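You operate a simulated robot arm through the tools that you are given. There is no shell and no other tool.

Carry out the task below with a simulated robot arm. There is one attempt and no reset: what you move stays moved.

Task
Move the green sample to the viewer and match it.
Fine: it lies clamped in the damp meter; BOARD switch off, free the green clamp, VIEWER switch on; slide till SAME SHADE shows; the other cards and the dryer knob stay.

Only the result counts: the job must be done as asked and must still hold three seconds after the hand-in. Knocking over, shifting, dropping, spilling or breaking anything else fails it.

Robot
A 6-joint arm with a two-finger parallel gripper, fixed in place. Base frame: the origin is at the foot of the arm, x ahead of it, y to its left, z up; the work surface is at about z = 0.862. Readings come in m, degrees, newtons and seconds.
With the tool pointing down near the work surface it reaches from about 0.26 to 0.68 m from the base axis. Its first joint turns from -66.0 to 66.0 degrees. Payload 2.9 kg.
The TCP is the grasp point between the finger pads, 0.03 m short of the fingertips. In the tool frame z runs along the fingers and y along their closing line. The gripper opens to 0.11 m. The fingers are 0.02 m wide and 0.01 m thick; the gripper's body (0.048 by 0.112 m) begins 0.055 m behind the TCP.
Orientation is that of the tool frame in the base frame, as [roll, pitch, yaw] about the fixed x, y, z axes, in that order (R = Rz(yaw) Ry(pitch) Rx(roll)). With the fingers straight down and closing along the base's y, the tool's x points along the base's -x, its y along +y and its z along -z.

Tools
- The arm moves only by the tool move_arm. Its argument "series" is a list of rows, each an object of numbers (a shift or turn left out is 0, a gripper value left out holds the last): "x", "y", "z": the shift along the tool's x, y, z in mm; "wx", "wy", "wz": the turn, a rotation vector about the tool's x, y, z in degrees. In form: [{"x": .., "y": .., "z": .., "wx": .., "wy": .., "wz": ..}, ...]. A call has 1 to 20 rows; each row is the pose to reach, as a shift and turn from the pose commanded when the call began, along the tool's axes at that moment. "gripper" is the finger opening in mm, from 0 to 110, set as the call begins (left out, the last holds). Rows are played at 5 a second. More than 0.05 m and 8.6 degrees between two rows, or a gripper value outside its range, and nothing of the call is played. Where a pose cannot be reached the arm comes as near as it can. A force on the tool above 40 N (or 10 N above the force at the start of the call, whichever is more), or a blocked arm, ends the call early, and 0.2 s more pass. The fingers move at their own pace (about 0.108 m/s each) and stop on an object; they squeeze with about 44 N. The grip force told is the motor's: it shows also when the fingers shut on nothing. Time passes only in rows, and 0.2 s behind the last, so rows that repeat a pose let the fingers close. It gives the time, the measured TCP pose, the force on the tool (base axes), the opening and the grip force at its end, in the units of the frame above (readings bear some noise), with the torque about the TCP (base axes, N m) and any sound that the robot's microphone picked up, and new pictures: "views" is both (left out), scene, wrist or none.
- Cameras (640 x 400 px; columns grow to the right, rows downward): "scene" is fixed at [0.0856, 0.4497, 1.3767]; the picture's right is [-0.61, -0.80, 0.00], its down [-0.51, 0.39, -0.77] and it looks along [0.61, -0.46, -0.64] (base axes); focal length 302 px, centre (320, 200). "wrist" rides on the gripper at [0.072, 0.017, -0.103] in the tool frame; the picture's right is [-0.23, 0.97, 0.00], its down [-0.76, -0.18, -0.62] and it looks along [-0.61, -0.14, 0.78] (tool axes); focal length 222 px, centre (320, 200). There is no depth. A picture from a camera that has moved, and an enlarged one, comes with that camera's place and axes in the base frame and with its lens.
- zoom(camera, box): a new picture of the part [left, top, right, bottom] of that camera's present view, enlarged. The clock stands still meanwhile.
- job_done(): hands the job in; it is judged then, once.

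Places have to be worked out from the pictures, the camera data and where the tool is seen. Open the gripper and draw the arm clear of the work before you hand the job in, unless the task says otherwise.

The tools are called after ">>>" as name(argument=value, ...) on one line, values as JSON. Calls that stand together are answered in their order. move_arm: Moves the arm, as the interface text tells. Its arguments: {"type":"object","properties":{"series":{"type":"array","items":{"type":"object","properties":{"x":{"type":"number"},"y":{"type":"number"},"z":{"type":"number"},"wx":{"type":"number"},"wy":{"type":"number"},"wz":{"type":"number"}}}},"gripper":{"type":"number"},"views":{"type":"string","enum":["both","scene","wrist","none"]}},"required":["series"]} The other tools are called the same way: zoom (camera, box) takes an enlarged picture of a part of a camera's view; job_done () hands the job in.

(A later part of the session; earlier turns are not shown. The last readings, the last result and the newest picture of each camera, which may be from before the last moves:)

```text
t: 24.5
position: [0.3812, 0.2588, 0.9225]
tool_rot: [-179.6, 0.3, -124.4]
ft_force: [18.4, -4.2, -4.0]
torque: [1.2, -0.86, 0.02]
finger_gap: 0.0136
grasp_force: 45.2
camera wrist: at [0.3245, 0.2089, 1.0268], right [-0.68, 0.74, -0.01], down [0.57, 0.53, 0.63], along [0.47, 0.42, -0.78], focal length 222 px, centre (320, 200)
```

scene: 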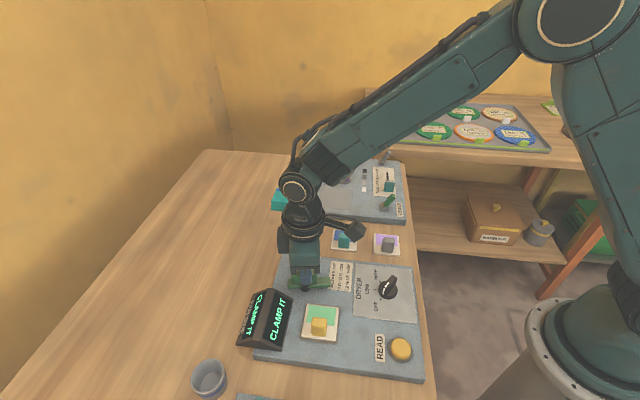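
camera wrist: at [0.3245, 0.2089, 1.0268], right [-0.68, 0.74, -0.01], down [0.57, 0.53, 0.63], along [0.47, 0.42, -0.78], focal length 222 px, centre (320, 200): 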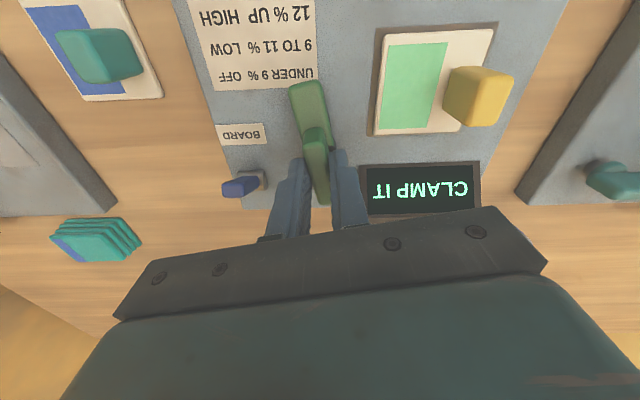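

Torque about z is nearly nil, so no stop yet; side force shows a small centre offset. I recentre by 2 mm and turn 15° further.

>>> move_arm(series=[{"x": -1.1, "y": -1.6, "wz": 0}, {"x": -1.1, "y": -1.6, "wz": -5}, {"x": -1.1, "y": -1.6, "wz": -10}, {"x": -1.1, "y": -1.6, "wz": -15}, {"x": -1.1, "y": -1.6, "wz": -15}])

```text
t: 25.7
position: [0.3802, 0.2601, 0.9222]
tool_rot: [-179.8, -0.2, -109.5]
ft_force: [4.2, 0.9, 12.6]
torque: [-0.14, 0.51, -1.0]
finger_gap: 0.0147
grasp_force: 44.8
camera wrist: at [0.3403, 0.1961, 1.0273], right [-0.84, 0.54, 0.0], down [0.42, 0.66, 0.62], along [0.34, 0.52, -0.78], focal length 222 px, centre (320, 200)
```

scene: 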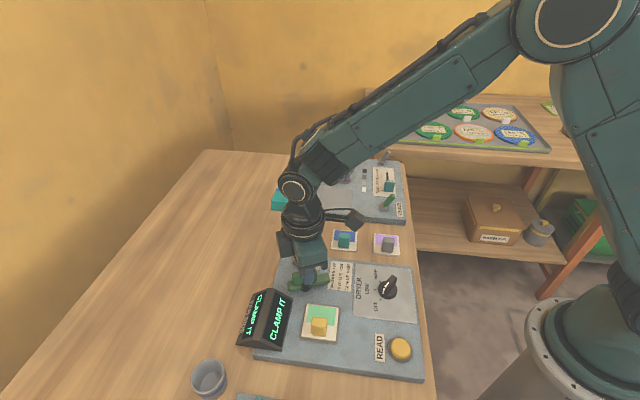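
wrist: 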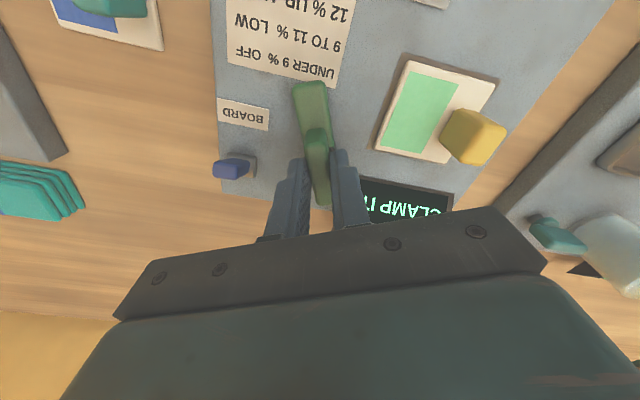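

A torque of -1.0 N·m shows the clamp is at its open stop, and the bar is well away from the card. I open the fingers and rise.

>>> move_arm(series=[{"z": 0}, {"z": 0}, {"z": -20}, {"z": -50}, {"z": -90}, {"z": -90}], gripper=36)

>>> zoom(camera="scene", box=[230, 230, 430, 390])

>>> zoom(camera="wrist", box=[180, 0, 500, 200])

```text
t: 27.1
position: [0.38, 0.2596, 1.012]
tool_rot: [-179.7, -0.1, -109.3]
ft_force: [-0.5, -0.5, -0.2]
torque: [0.03, -0.02, 0.01]
finger_gap: 0.0359
grasp_force: 0.0
camera wrist: at [0.3396, 0.1971, 1.117], right [-0.84, 0.54, -0.01], down [0.42, 0.66, 0.62], along [0.34, 0.52, -0.78], focal length 222 px, centre (320, 200)
```

scene: 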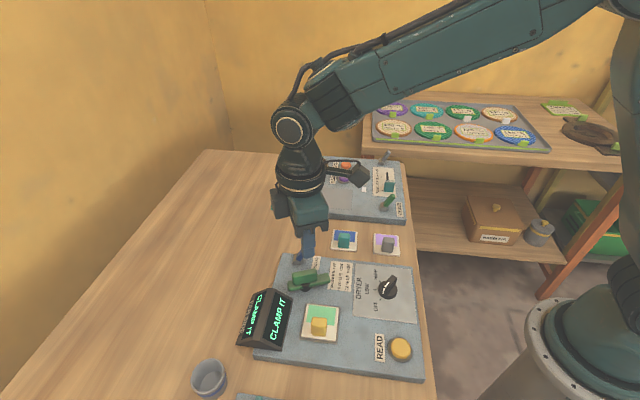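
wrist: 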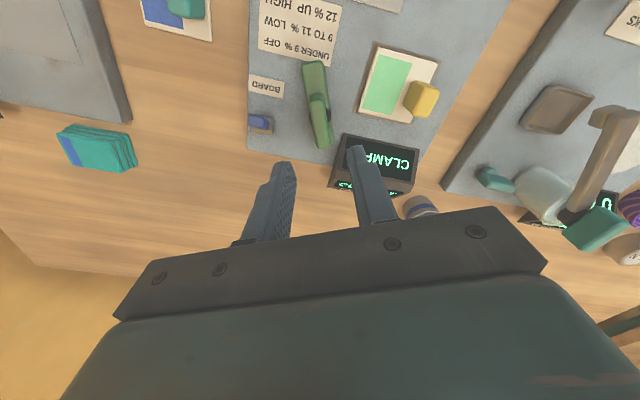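

```text
2.50 times, centred on (330, 310) of scene
camera zoom: at [0.0856, 0.4497, 1.3767], right [-0.61, -0.8, 0.0], down [-0.51, 0.39, -0.77], along [0.61, -0.46, -0.64], focal length 756 px, centre (295, -75)
```

zoom: 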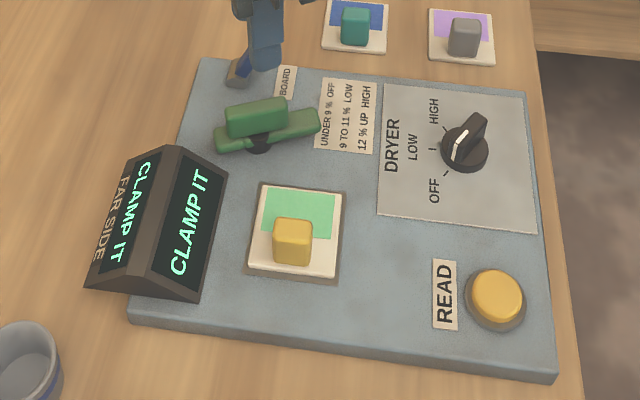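

```text
2.00 times, centred on (340, 100) of wrist
camera zoom: at [0.3396, 0.1971, 1.117], right [-0.84, 0.54, -0.01], down [0.42, 0.66, 0.62], along [0.34, 0.52, -0.78], focal length 444 px, centre (280, 400)
```

zoom: 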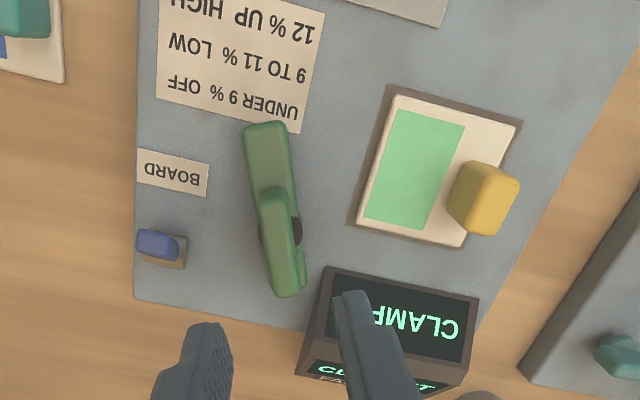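

The clamp is fully clear and the card lies free. I enlarge the card and handle to locate them precisely.

>>> zoom(camera="wrist", box=[345, 30, 455, 135])

>>> zoom(camera="scene", box=[290, 295, 350, 350])

```text
3.81 times, centred on (400, 82) of wrist
camera zoom: at [0.3396, 0.1971, 1.117], right [-0.84, 0.54, -0.01], down [0.42, 0.66, 0.62], along [0.34, 0.52, -0.78], focal length 846 px, centre (15, 648)
```

zoom: 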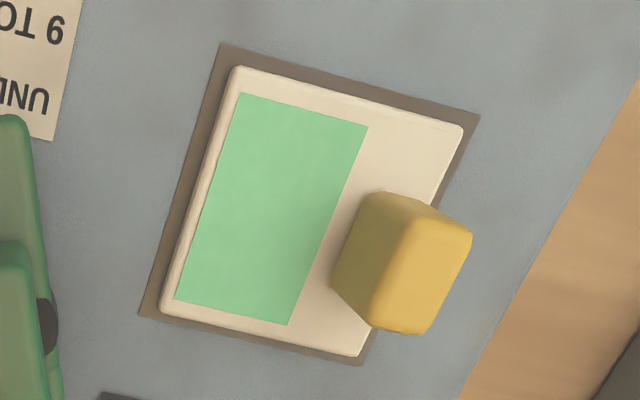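

```text
7.27 times, centred on (320, 322) of scene
camera zoom: at [0.0856, 0.4497, 1.3767], right [-0.61, -0.8, 0.0], down [-0.51, 0.39, -0.77], along [0.61, -0.46, -0.64], focal length 2199 px, centre (320, -691)
```

zoom: 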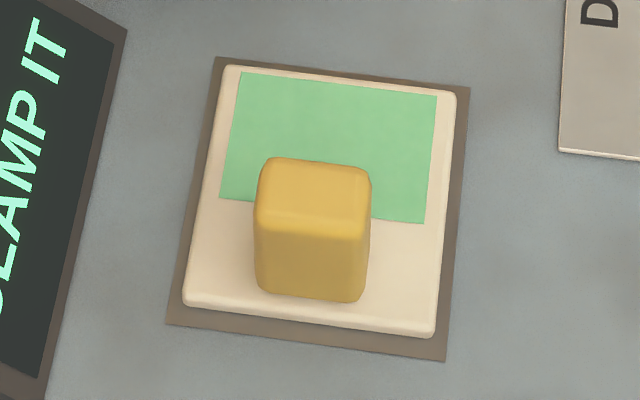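

Card centre ≈ (0.3035, 0.283) at 46°, yellow block centre ≈ (0.288, 0.297), block top ≈ 0.903; the viewer's grey pad is centred near (0.551, 0.041). I go above the block with the fingers closing along the card's 136° axis.

>>> move_arm(series=[{"x": -1, "y": 25, "z": 0, "wz": 6}, {"x": -3, "y": 50, "z": 5, "wz": 12}, {"x": -4, "y": 75, "z": 12, "wz": 18}, {"x": -5, "y": 99, "z": 22, "wz": 24.7}, {"x": -5, "y": 99, "z": 22, "wz": 24.7}], gripper=50)

>>> zoom(camera="wrist", box=[230, 50, 410, 200])

```text
t: 28.3
position: [0.29, 0.2979, 0.9883]
tool_rot: [-179.7, 0.0, -134.2]
ft_force: [-1.2, -0.1, 0.0]
torque: [-0.03, 0.02, -0.01]
finger_gap: 0.0499
grasp_force: 0.0
camera wrist: at [0.2259, 0.2575, 1.0944], right [-0.54, 0.84, -0.01], down [0.66, 0.42, 0.62], along [0.53, 0.33, -0.78], focal length 222 px, centre (320, 200)
```

scene: 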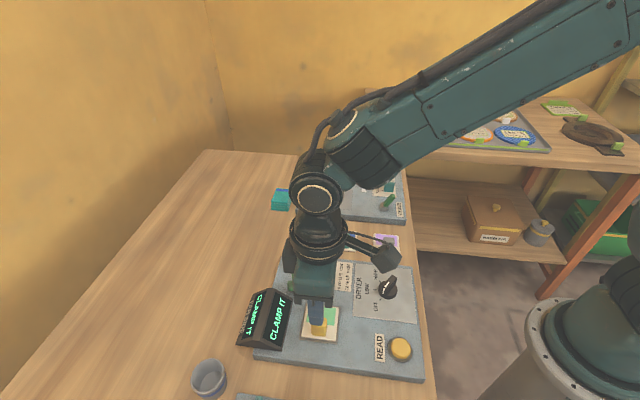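
wrist: 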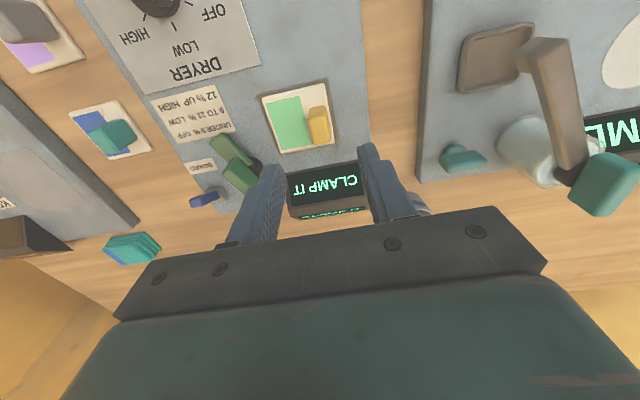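

```text
2.67 times, centred on (320, 125) of wrist
camera zoom: at [0.2259, 0.2575, 1.0944], right [-0.54, 0.84, -0.01], down [0.66, 0.42, 0.62], along [0.53, 0.33, -0.78], focal length 592 px, centre (320, 400)
```

zoom: 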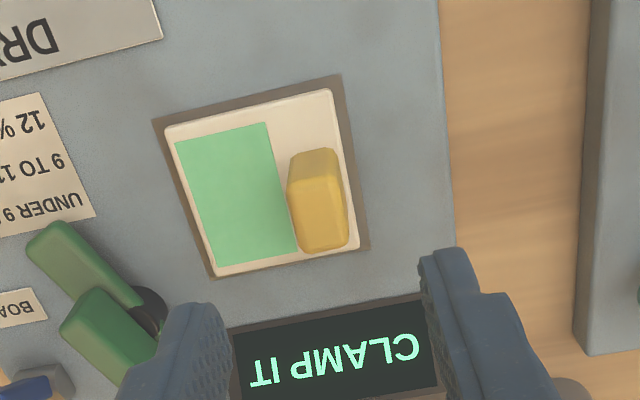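

The block is centred under the TCP. I descend so the fingertips stay about 1 cm above the card surface (TCP z≈0.909).

>>> move_arm(series=[{"x": 0.5, "z": 25}, {"x": 0.5, "z": 50}, {"x": 0.5, "z": 68}, {"x": 0.5, "z": 79}, {"x": 0.5, "z": 79}])

>>> zoom(camera="wrist", box=[230, 80, 410, 230])

```text
t: 29.5
position: [0.2892, 0.2971, 0.9107]
tool_rot: [-179.7, 0.0, -134.1]
ft_force: [0.2, 0.2, 0.8]
torque: [0.0, 0.02, -0.01]
finger_gap: 0.0499
grasp_force: 0.1
camera wrist: at [0.2254, 0.2563, 1.0152], right [-0.54, 0.84, -0.01], down [0.66, 0.43, 0.62], along [0.53, 0.33, -0.78], focal length 222 px, centre (320, 200)
```

scene: 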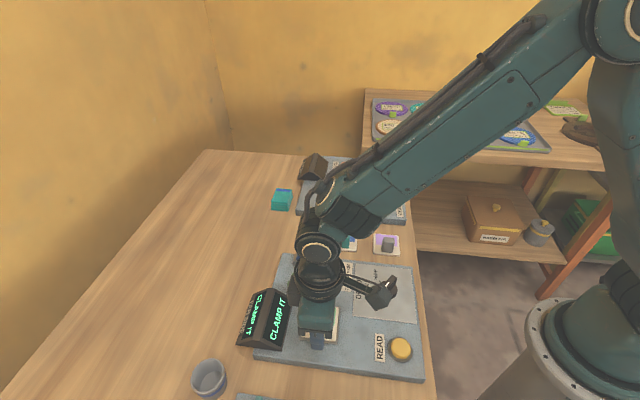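
wrist: 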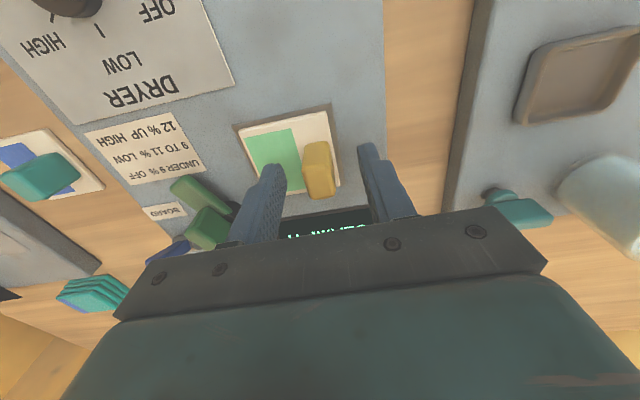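

```text
2.67 times, centred on (320, 155) of wrist
camera zoom: at [0.2254, 0.2563, 1.0152], right [-0.54, 0.84, -0.01], down [0.66, 0.43, 0.62], along [0.53, 0.33, -0.78], focal length 592 px, centre (320, 320)
```

zoom: 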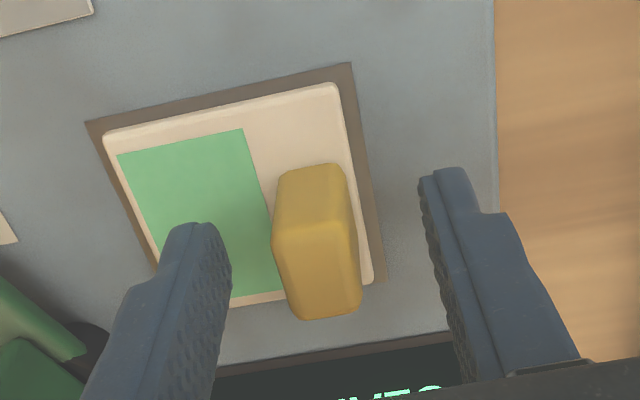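

The block is between the fingers. I close on it.

>>> move_arm(series=[{"z": 0}, {"z": 0}, {"z": 0}], gripper=0)

```text
t: 30.3
position: [0.288, 0.2976, 0.9106]
tool_rot: [-179.7, 0.0, -134.1]
ft_force: [-0.4, 0.4, 0.2]
torque: [0.01, -0.02, -0.01]
finger_gap: 0.0168
grasp_force: 43.8
camera wrist: at [0.2254, 0.2563, 1.0153], right [-0.54, 0.84, -0.01], down [0.66, 0.43, 0.62], along [0.53, 0.33, -0.78], focal length 222 px, centre (320, 200)
```

scene: 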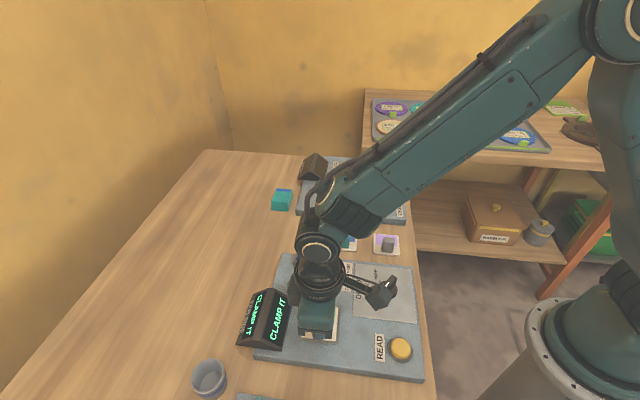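
wrist: 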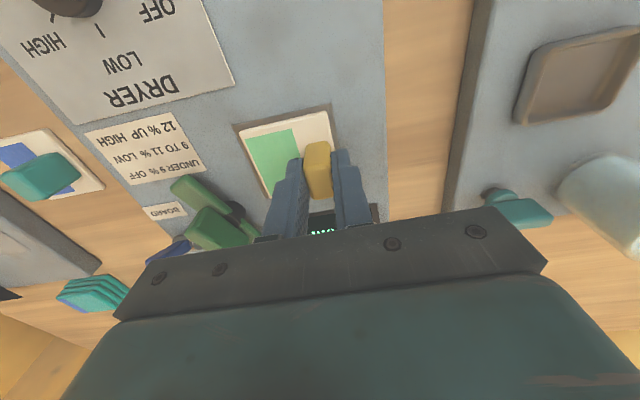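

Gripped (16.8 mm, 44 N). I lift straight up 100 mm and check the card comes along.

>>> move_arm(series=[{"z": -10}, {"z": -30}, {"z": -60}, {"z": -100}, {"z": -100}])

```text
t: 31.5
position: [0.2864, 0.2955, 1.0098]
tool_rot: [-179.6, -0.1, -134.0]
ft_force: [-1.2, -0.6, 0.2]
torque: [-0.02, 0.02, 0.0]
finger_gap: 0.0168
grasp_force: 44.4
camera wrist: at [0.2247, 0.256, 1.1159], right [-0.54, 0.84, -0.01], down [0.66, 0.43, 0.62], along [0.53, 0.33, -0.78], focal length 222 px, centre (320, 200)
```

scene: 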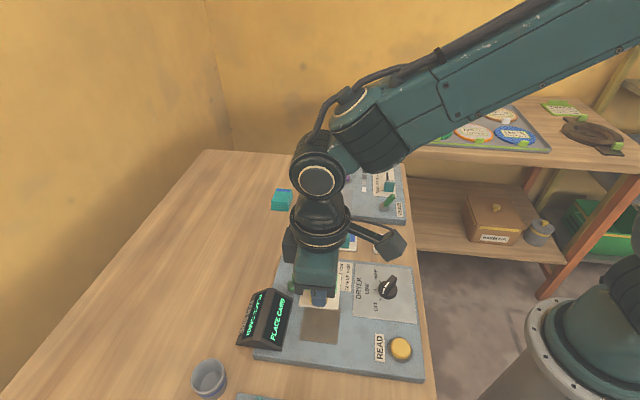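
wrist: 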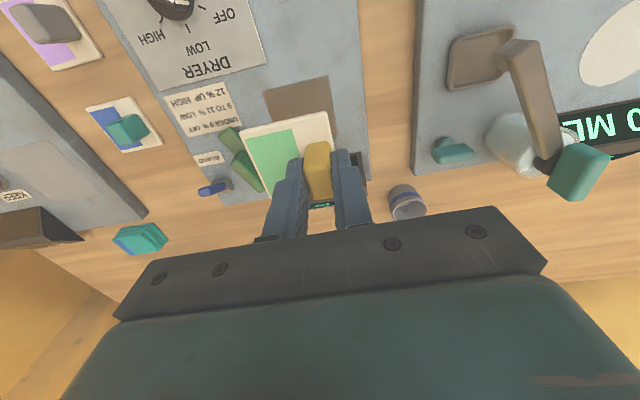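

The card is held and clear (the meter shows PLACE CARD again). I carry it along -y of the tool to above the viewer pad at about (0.536, 0.055), staying at z≈1.01.

>>> move_arm(series=[{"y": -30}, {"y": -70}, {"y": -110}, {"y": -150}, {"y": -190}, {"y": -230}, {"y": -270}, {"y": -305}, {"y": -332}, {"y": -346, "x": -1}, {"y": -346, "x": -1}])

>>> zoom(camera="wrist", box=[140, 0, 480, 220])

```text
t: 33.9
position: [0.5377, 0.0557, 1.012]
tool_rot: [-179.7, 0.0, -134.1]
ft_force: [-0.9, 0.6, 0.3]
torque: [0.02, 0.02, 0.0]
finger_gap: 0.0166
grasp_force: 43.9
camera wrist: at [0.4747, 0.0152, 1.1161], right [-0.54, 0.84, -0.01], down [0.66, 0.43, 0.62], along [0.53, 0.33, -0.78], focal length 222 px, centre (320, 200)
```

scene: 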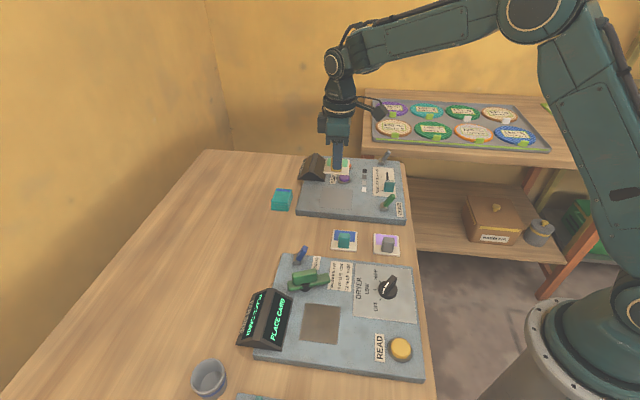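
wrist: 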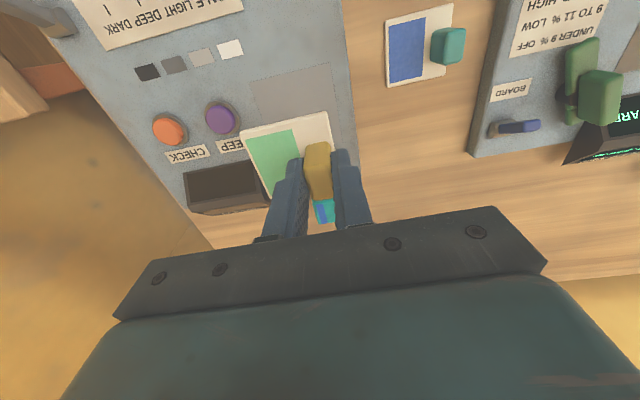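

```text
1.82 times, centred on (310, 110) of wrist
camera zoom: at [0.4747, 0.0152, 1.1161], right [-0.54, 0.84, -0.01], down [0.66, 0.43, 0.62], along [0.53, 0.33, -0.78], focal length 404 px, centre (338, 364)
```

zoom: 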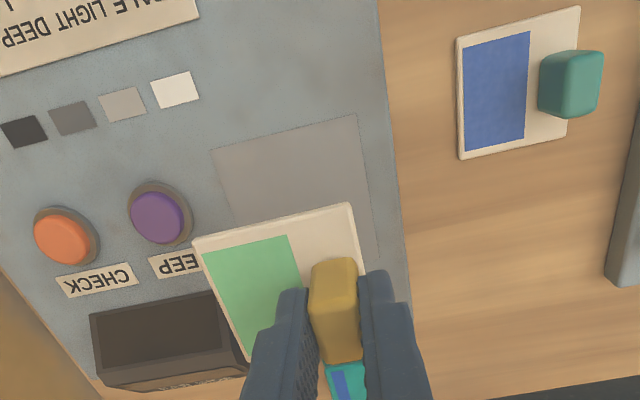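

The card hangs aligned over the grey pad (pad centre ≈ (0.5535, 0.0405), so TCP target ≈ (0.5386, 0.0549)). I descend to just above the surface.

>>> move_arm(series=[{"y": -1, "z": 25}, {"y": -1, "z": 50}, {"y": -1, "z": 72}, {"y": -1, "z": 86}, {"y": -1, "z": 94}, {"y": -1, "z": 94}])

>>> zoom(camera="wrist", box=[200, 60, 420, 220])

>>> zoom(camera="scene", box=[270, 140, 420, 240])

```text
t: 35.3
position: [0.5396, 0.0558, 0.9182]
tool_rot: [-179.7, 0.0, -134.1]
ft_force: [0.3, 0.1, -0.8]
torque: [-0.01, 0.02, 0.0]
finger_gap: 0.0168
grasp_force: 44.2
camera wrist: at [0.4755, 0.0154, 1.0223], right [-0.54, 0.84, -0.01], down [0.66, 0.43, 0.62], along [0.53, 0.33, -0.78], focal length 222 px, centre (320, 200)
```

scene: 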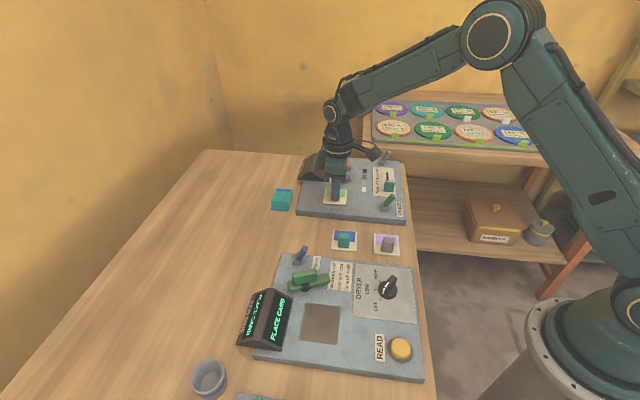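
wrist: 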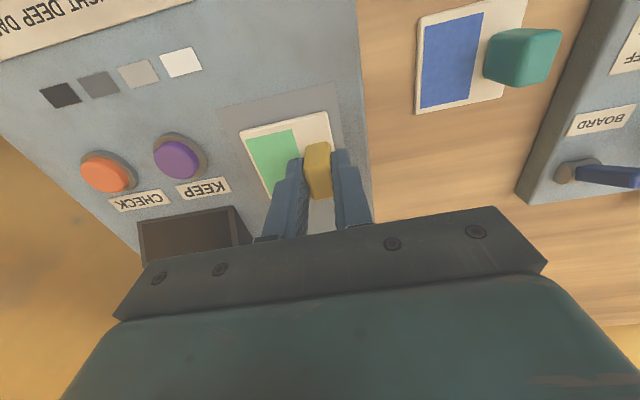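

```text
2.50 times, centred on (310, 140) of wrist
camera zoom: at [0.4755, 0.0154, 1.0223], right [-0.54, 0.84, -0.01], down [0.66, 0.43, 0.62], along [0.53, 0.33, -0.78], focal length 555 px, centre (345, 350)
```

zoom: 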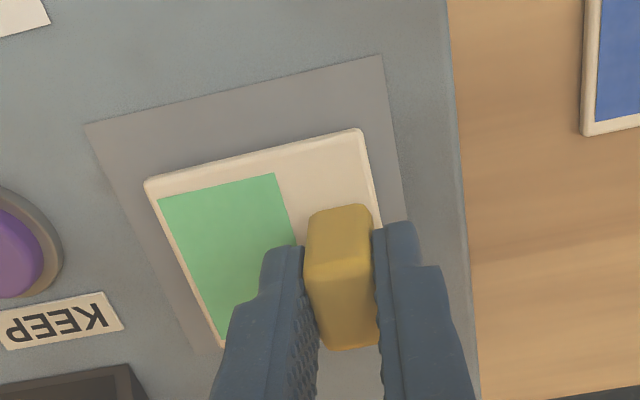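

```text
4.00 times, centred on (345, 190) of scene
camera zoom: at [0.0856, 0.4497, 1.3767], right [-0.61, -0.8, 0.0], down [-0.51, 0.39, -0.77], along [0.61, -0.46, -0.64], focal length 1210 px, centre (220, 240)
```

zoom: 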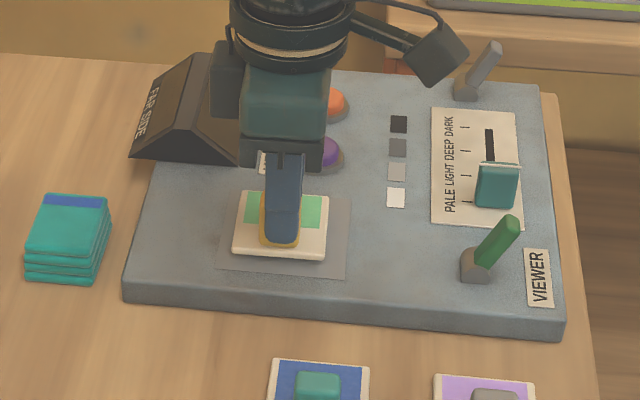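

The card is within the pad, about 3 mm off centre on both axes; I correct that and lower another 7 mm.

>>> move_arm(series=[{"x": 3, "y": -2.8, "z": 0}, {"x": 3, "y": -2.8, "z": 3}, {"x": 3, "y": -2.8, "z": 5}, {"x": 3, "y": -2.8, "z": 7}, {"x": 3, "y": -2.8, "z": 7}], views="wrist")

```text
t: 36.5
position: [0.5374, 0.0506, 0.9102]
tool_rot: [-179.7, 0.0, -134.0]
ft_force: [-0.9, 0.2, -0.7]
torque: [0.01, 0.0, -0.01]
finger_gap: 0.0166
grasp_force: 43.5
camera wrist: at [0.4754, 0.011, 1.0157], right [-0.54, 0.84, -0.01], down [0.66, 0.43, 0.62], along [0.53, 0.33, -0.78], focal length 222 px, centre (320, 200)
```

wrist: 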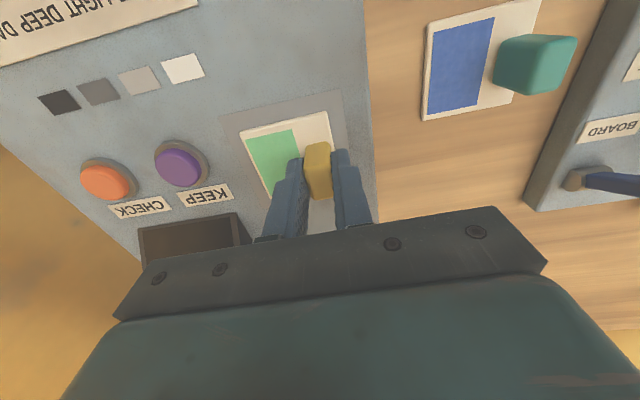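

No contact force yet; I lower in 1 mm steps.

>>> move_arm(series=[{"z": 1}, {"z": 2}, {"z": 2}], views="none")

```text
t: 37.3
position: [0.5376, 0.0522, 0.9096]
tool_rot: [-179.7, 0.1, -134.1]
ft_force: [-3.3, -0.7, 14.4]
torque: [-0.04, 0.31, 0.0]
finger_gap: 0.0165
grasp_force: 43.9
```

Contact at 14 N: the card is on the pad. I ease up 1 mm and open the fingers, then rise.

>>> move_arm(series=[{"z": -1}, {"z": -1}], views="none")

>>> move_arm(series=[{"z": 0}, {"z": 0}, {"z": 0}], gripper=45)

```text
t: 37.9
position: [0.5388, 0.0518, 0.9109]
tool_rot: [-179.7, 0.1, -134.1]
ft_force: [0.7, -0.9, 9.0]
torque: [0.01, 0.1, -0.02]
finger_gap: 0.0167
grasp_force: 43.8
```

```text
t: 38.7
position: [0.5377, 0.0512, 0.9095]
tool_rot: [-179.7, 0.0, -134.2]
ft_force: [0.0, 0.5, 0.1]
torque: [-0.01, 0.01, -0.04]
finger_gap: 0.0449
grasp_force: 0.0
camera wrist: at [0.4755, 0.0112, 1.0149], right [-0.54, 0.84, -0.01], down [0.66, 0.43, 0.62], along [0.53, 0.33, -0.78], focal length 222 px, centre (320, 200)
```

scene: 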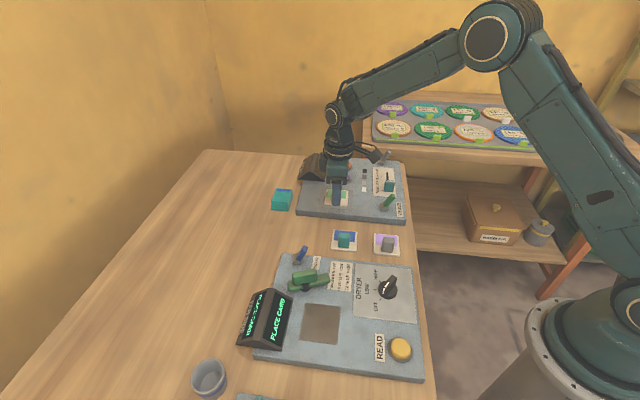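
wrist: 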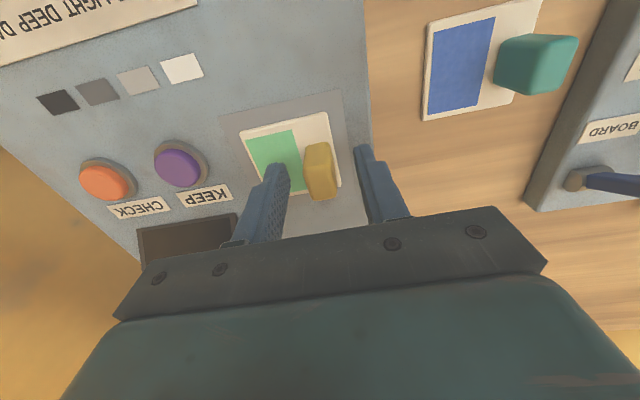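

Released cleanly. I rise 100 mm straight up and look at the placement and the viewer controls.

>>> move_arm(series=[{"z": -20}, {"z": -50}, {"z": -90}, {"z": -110}, {"z": -110}])

>>> zoom(camera="scene", box=[270, 140, 420, 240])

>>> zoom(camera="wrist", box=[60, 0, 420, 220])

```text
t: 39.9
position: [0.5381, 0.0519, 1.0205]
tool_rot: [-179.7, 0.1, -134.1]
ft_force: [0.1, 1.3, -0.8]
torque: [0.01, 0.02, -0.01]
finger_gap: 0.0447
grasp_force: 0.0
camera wrist: at [0.4754, 0.0115, 1.125], right [-0.54, 0.84, -0.01], down [0.66, 0.43, 0.62], along [0.53, 0.33, -0.78], focal length 222 px, centre (320, 200)
```

scene: 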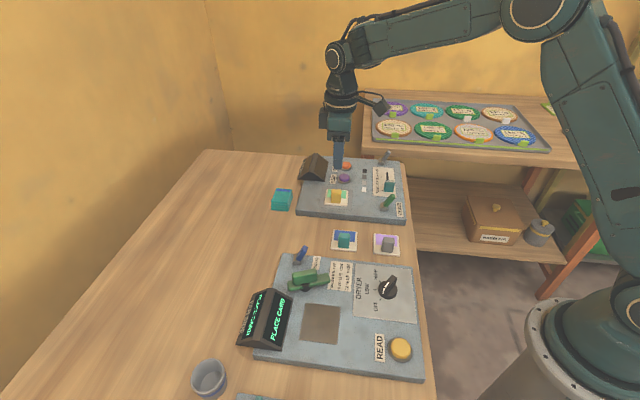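
wrist: 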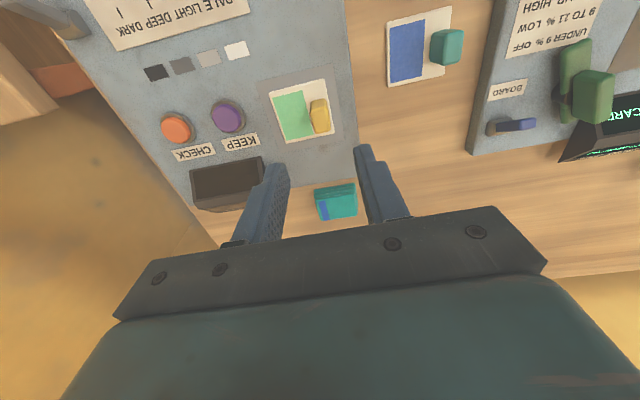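

```text
4.00 times, centred on (345, 190) of scene
camera zoom: at [0.0856, 0.4497, 1.3767], right [-0.61, -0.8, 0.0], down [-0.51, 0.39, -0.77], along [0.61, -0.46, -0.64], focal length 1210 px, centre (220, 240)
```

zoom: 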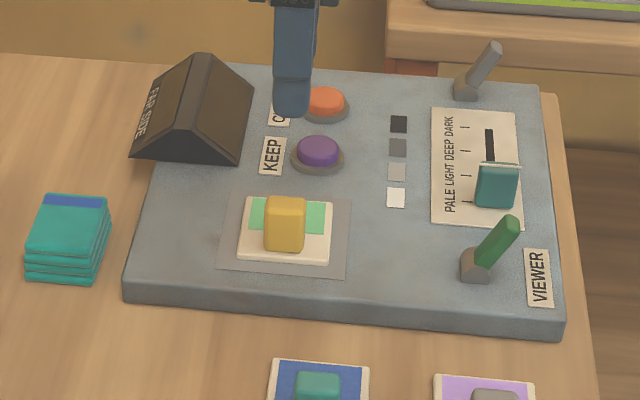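

```text
1.78 times, centred on (240, 110) of wrist
camera zoom: at [0.4754, 0.0115, 1.125], right [-0.54, 0.84, -0.01], down [0.66, 0.43, 0.62], along [0.53, 0.33, -0.78], focal length 395 px, centre (462, 360)
```

zoom: 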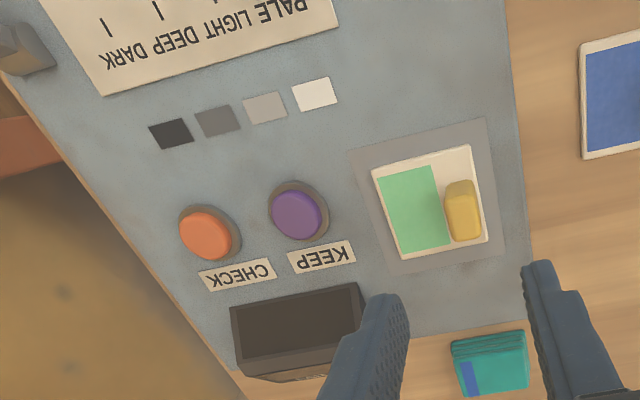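

The card sits well inside the viewer pad. The VIEWER lever leans toward its label (tip ≈ (0.437, -0.043), pivot ≈ (0.449, -0.028)); I move to its outer side with the fingers shut, yawed so the camera looks across it.

>>> move_arm(series=[{"x": 10, "y": 0, "z": 0, "wz": 8.2}, {"x": 26, "y": 1, "z": 0, "wz": 16.4}, {"x": 42, "y": 2, "z": 0, "wz": 24.6}, {"x": 58, "y": 3, "z": 3, "wz": 32.8}, {"x": 74, "y": 4, "z": 6, "wz": 41}, {"x": 90, "y": 5, "z": 9, "wz": 49.2}, {"x": 106, "y": 6, "z": 12, "wz": 57.4}, {"x": 122, "y": 6, "z": 15, "wz": 65.6}, {"x": 138, "y": 6, "z": 18, "wz": 73.8}, {"x": 154, "y": 6.6, "z": 20, "wz": 82}, {"x": 165.7, "y": 6.6, "z": 20, "wz": 90}, {"x": 165.7, "y": 6.6, "z": 20, "wz": 90}], gripper=0)

>>> zoom(camera="wrist", box=[230, 20, 470, 220])

```text
t: 42.5
position: [0.4179, -0.0624, 0.9995]
tool_rot: [179.9, 0.4, 135.8]
ft_force: [0.3, 0.7, -0.6]
torque: [0.01, -0.01, 0.0]
finger_gap: 0.0001
grasp_force: 38.2
camera wrist: at [0.3775, -0.0001, 1.1047], right [0.84, 0.54, 0.0], down [0.42, -0.66, 0.63], along [0.34, -0.53, -0.78], focal length 222 px, centre (320, 200)
```

scene: 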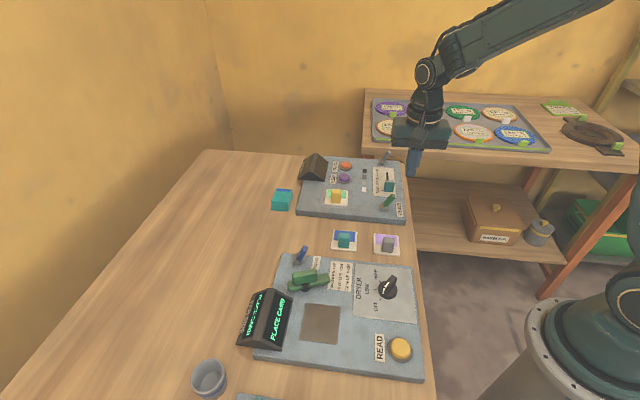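
wrist: 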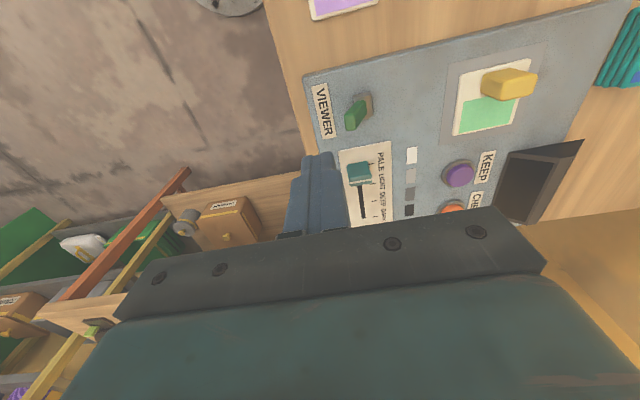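

```text
2.00 times, centred on (350, 120) of wrist
camera zoom: at [0.3775, -0.0001, 1.1047], right [0.84, 0.54, 0.0], down [0.42, -0.66, 0.63], along [0.34, -0.53, -0.78], focal length 444 px, centre (260, 360)
```

zoom: 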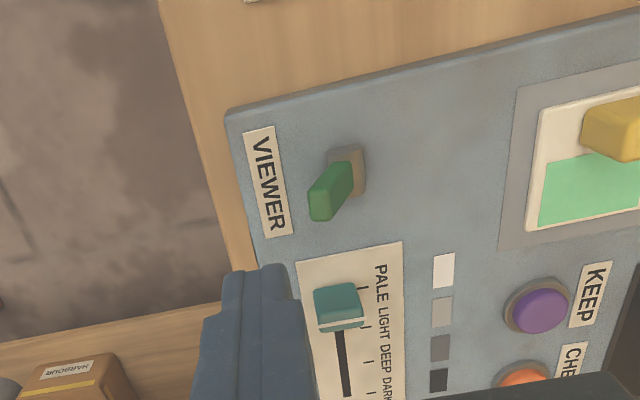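

The VIEWER lever tip is 27 mm ahead along tool y, well aligned. I lower the shut fingertips to about z 0.889.

>>> move_arm(series=[{"z": 25}, {"z": 50}, {"z": 70}, {"z": 80}, {"z": 80}])

>>> zoom(camera="wrist", box=[230, 40, 470, 220])

```text
t: 43.7
position: [0.4178, -0.0636, 0.9207]
tool_rot: [179.9, 0.3, 135.9]
ft_force: [-1.0, 0.4, 0.0]
torque: [-0.01, -0.01, 0.01]
finger_gap: 0.0
grasp_force: 37.8
camera wrist: at [0.3774, -0.0009, 1.0244], right [0.84, 0.54, 0.0], down [0.42, -0.66, 0.63], along [0.34, -0.53, -0.78], focal length 222 px, centre (320, 200)
```

scene: 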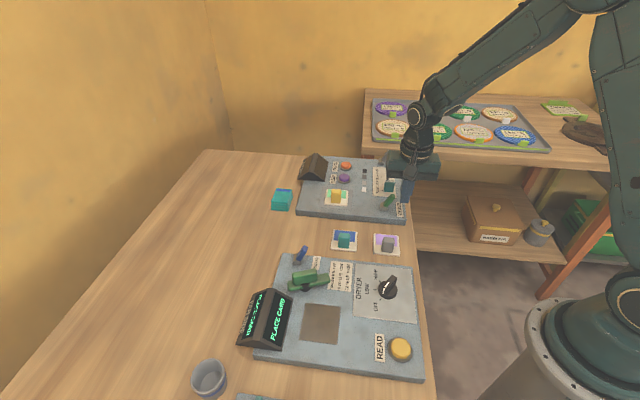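
wrist: 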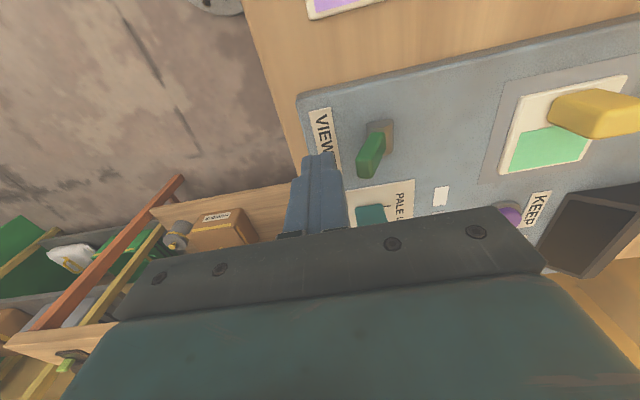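

```text
2.22 times, centred on (350, 130) of wrist
camera zoom: at [0.3774, -0.0009, 1.0244], right [0.84, 0.54, 0.0], down [0.42, -0.66, 0.63], along [0.34, -0.53, -0.78], focal length 494 px, centre (253, 356)
```

zoom: 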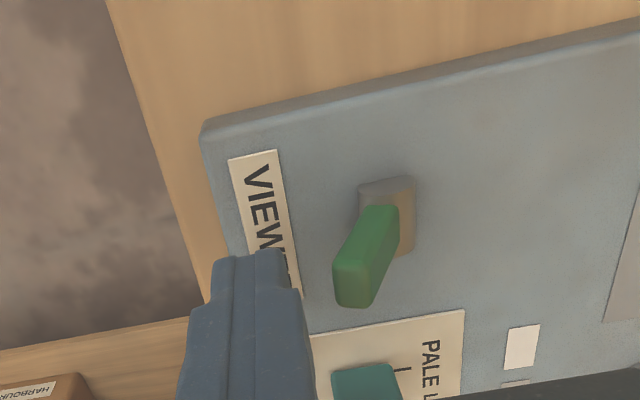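

The fingers stand beside the lever on its label side. I push along +y of the tool in small steps.

>>> move_arm(series=[{"y": 6}, {"y": 11}, {"y": 15}, {"y": 19}, {"y": 23}, {"y": 27}, {"y": 31}, {"y": 34}, {"y": 37}, {"y": 37}])

>>> zoom(camera="scene", box=[270, 140, 420, 240])

>>> zoom(camera="wrist", box=[230, 40, 470, 220])

```text
t: 45.9
position: [0.4437, -0.0361, 0.9206]
tool_rot: [180.0, 0.3, 135.9]
ft_force: [-0.2, 0.3, 0.3]
torque: [-0.02, 0.02, 0.03]
finger_gap: 0.0
grasp_force: 37.7
heard: click
camera wrist: at [0.4036, 0.0263, 1.0249], right [0.84, 0.54, 0.0], down [0.42, -0.66, 0.63], along [0.34, -0.53, -0.78], focal length 222 px, centre (320, 200)
```

scene: 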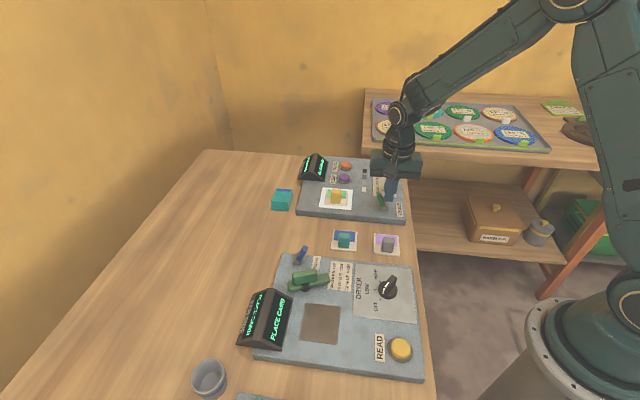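
wrist: 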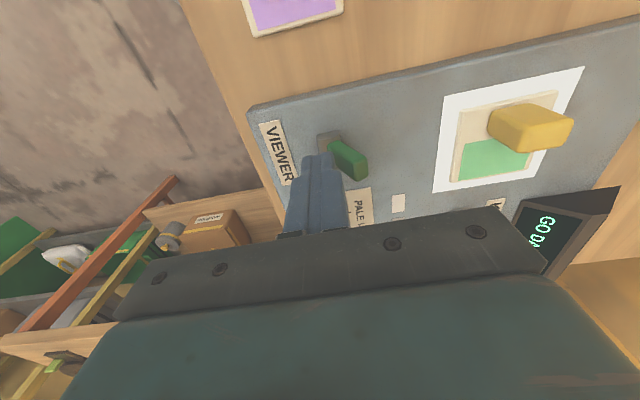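

```text
4.00 times, centred on (345, 190) of scene
camera zoom: at [0.0856, 0.4497, 1.3767], right [-0.61, -0.8, 0.0], down [-0.51, 0.39, -0.77], along [0.61, -0.46, -0.64], focal length 1210 px, centre (220, 240)
```

zoom: 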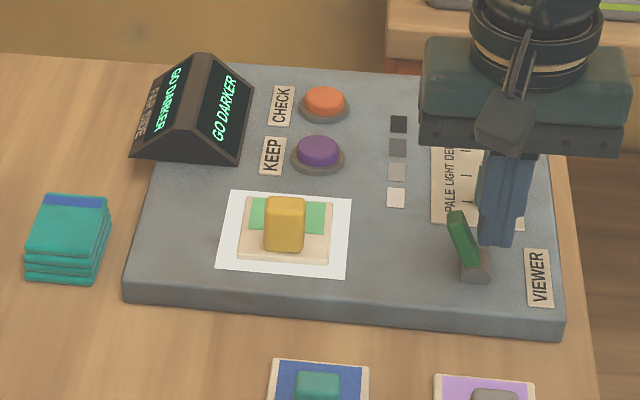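

```text
2.22 times, centred on (350, 130) of wrist
camera zoom: at [0.4036, 0.0263, 1.0249], right [0.84, 0.54, 0.0], down [0.42, -0.66, 0.63], along [0.34, -0.53, -0.78], focal length 494 px, centre (253, 356)
```

zoom: 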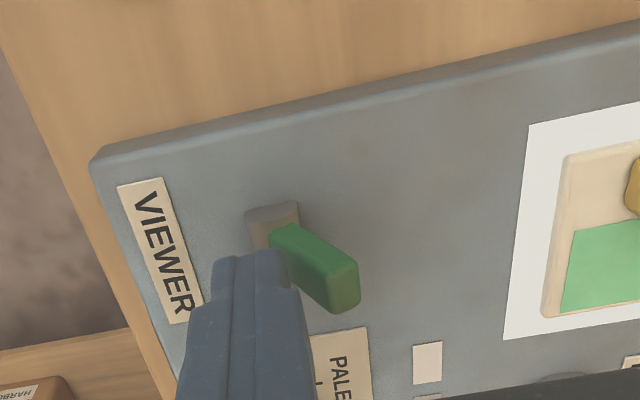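

Click, and the viewer is on: the pad is lit and the display says GO DARKER. I back off, rise, and move over the shade slider for a close look.

>>> move_arm(series=[{"y": -12}, {"y": -12, "z": -40}, {"y": -12, "z": -80}, {"y": -10, "z": -90, "x": -30}, {"y": -8, "z": -90, "x": -65}, {"y": -7, "z": -90, "x": -99}, {"y": -7, "z": -90, "x": -99}], gripper=50)

>>> zoom(camera="wrist", box=[230, 40, 430, 220])

>>> zoom(camera="scene", box=[340, 140, 420, 230])

```text
t: 47.5
position: [0.511, -0.1096, 1.0098]
tool_rot: [-179.9, 0.3, 135.9]
ft_force: [0.1, -0.5, 0.0]
torque: [0.03, 0.01, -0.02]
finger_gap: 0.0502
grasp_force: 0.2
camera wrist: at [0.4696, -0.0474, 1.1156], right [0.84, 0.54, 0.0], down [0.42, -0.66, 0.63], along [0.34, -0.53, -0.78], focal length 222 px, centre (320, 200)
```

scene: 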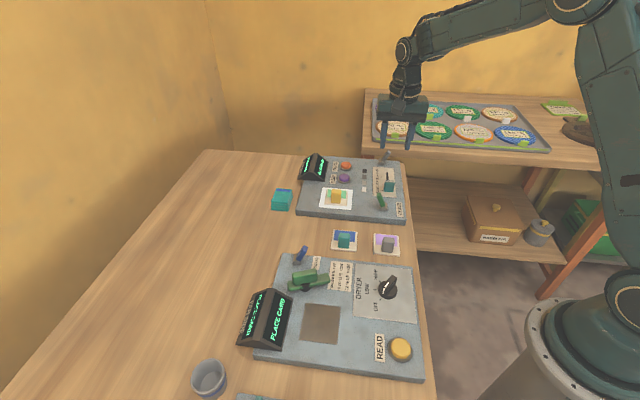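
wrist: 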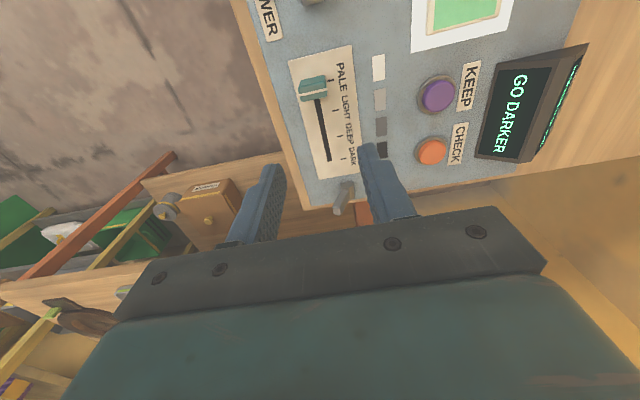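

```text
2.22 times, centred on (330, 130) of wrist
camera zoom: at [0.4696, -0.0474, 1.1156], right [0.84, 0.54, 0.0], down [0.42, -0.66, 0.63], along [0.34, -0.53, -0.78], focal length 494 px, centre (298, 356)
```

zoom: 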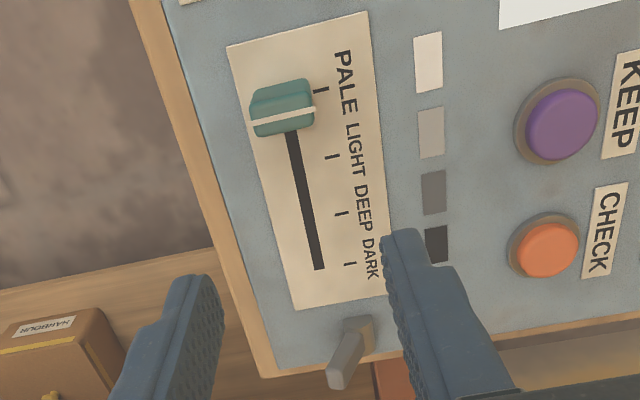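

```text
4.44 times, centred on (380, 185) of scene
camera zoom: at [0.0856, 0.4496, 1.3767], right [-0.61, -0.8, 0.0], down [-0.51, 0.39, -0.77], along [0.61, -0.46, -0.64], focal length 1344 px, centre (53, 267)
```

zoom: 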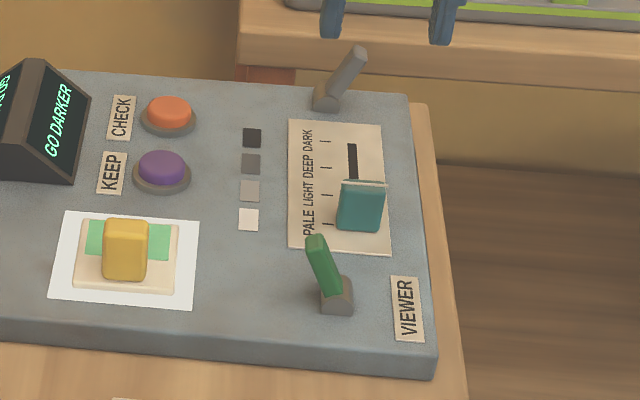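

The slider knob is a teal block at PALE, centre ≈ (0.492, -0.095), top z≈0.891; the ticks run 29.5 mm apart toward DARK along -45°. I move above the knob and partly down with the fingers open across its width.

>>> move_arm(series=[{"x": 12, "y": -1, "z": 0, "wz": 0.5}, {"x": 24, "y": -2.4, "z": 10, "wz": 0.9}, {"x": 24, "y": -2.4, "z": 40, "wz": 0.9}, {"x": 24, "y": -2.4, "z": 60, "wz": 0.9}, {"x": 24, "y": -2.4, "z": 60, "wz": 0.9}])

>>> zoom(camera="wrist", box=[230, 60, 430, 220])

>>> zoom(camera="scene", box=[340, 140, 420, 230])

```text
t: 48.7
position: [0.4912, -0.095, 0.9492]
tool_rot: [180.0, 0.3, 135.0]
ft_force: [0.2, -0.3, -0.1]
torque: [0.01, 0.03, -0.04]
finger_gap: 0.0501
grasp_force: 0.2
camera wrist: at [0.4516, -0.0318, 1.0549], right [0.85, 0.53, 0.0], down [0.41, -0.66, 0.63], along [0.33, -0.53, -0.78], focal length 222 px, centre (320, 200)
```

scene: 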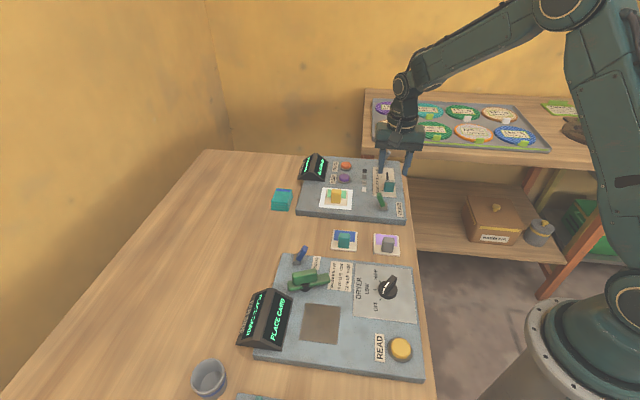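
wrist: 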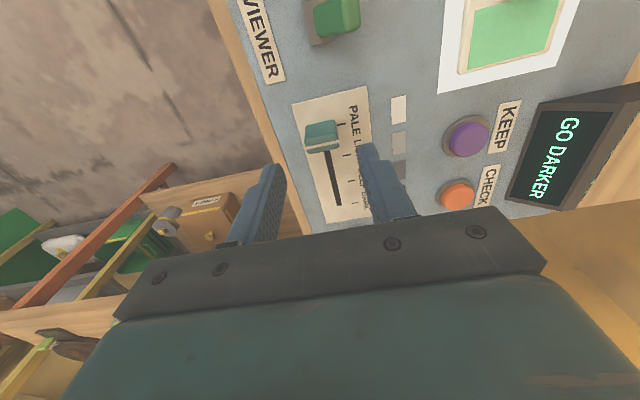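

```text
2.50 times, centred on (330, 140) of wrist
camera zoom: at [0.4516, -0.0318, 1.0549], right [0.85, 0.53, 0.0], down [0.41, -0.66, 0.63], along [0.33, -0.53, -0.78], focal length 555 px, centre (295, 350)
```

zoom: 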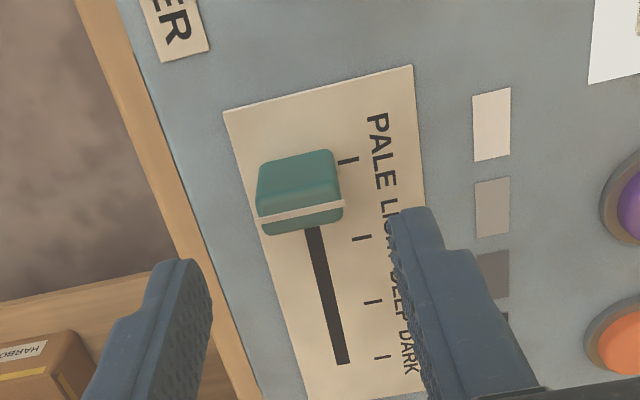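

```text
4.44 times, centred on (380, 185) of scene
camera zoom: at [0.0856, 0.4497, 1.3767], right [-0.61, -0.8, 0.0], down [-0.51, 0.39, -0.77], along [0.61, -0.46, -0.64], focal length 1344 px, centre (53, 267)
```

zoom: 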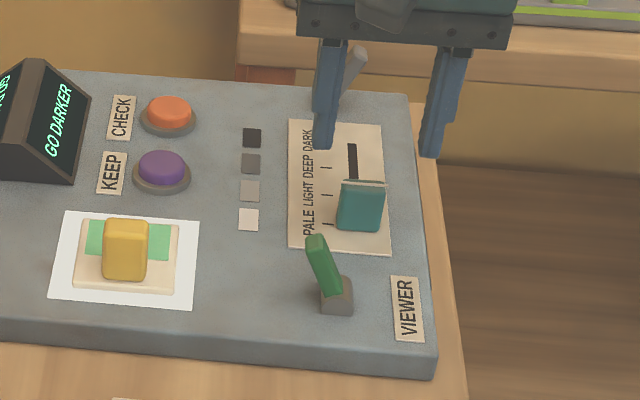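

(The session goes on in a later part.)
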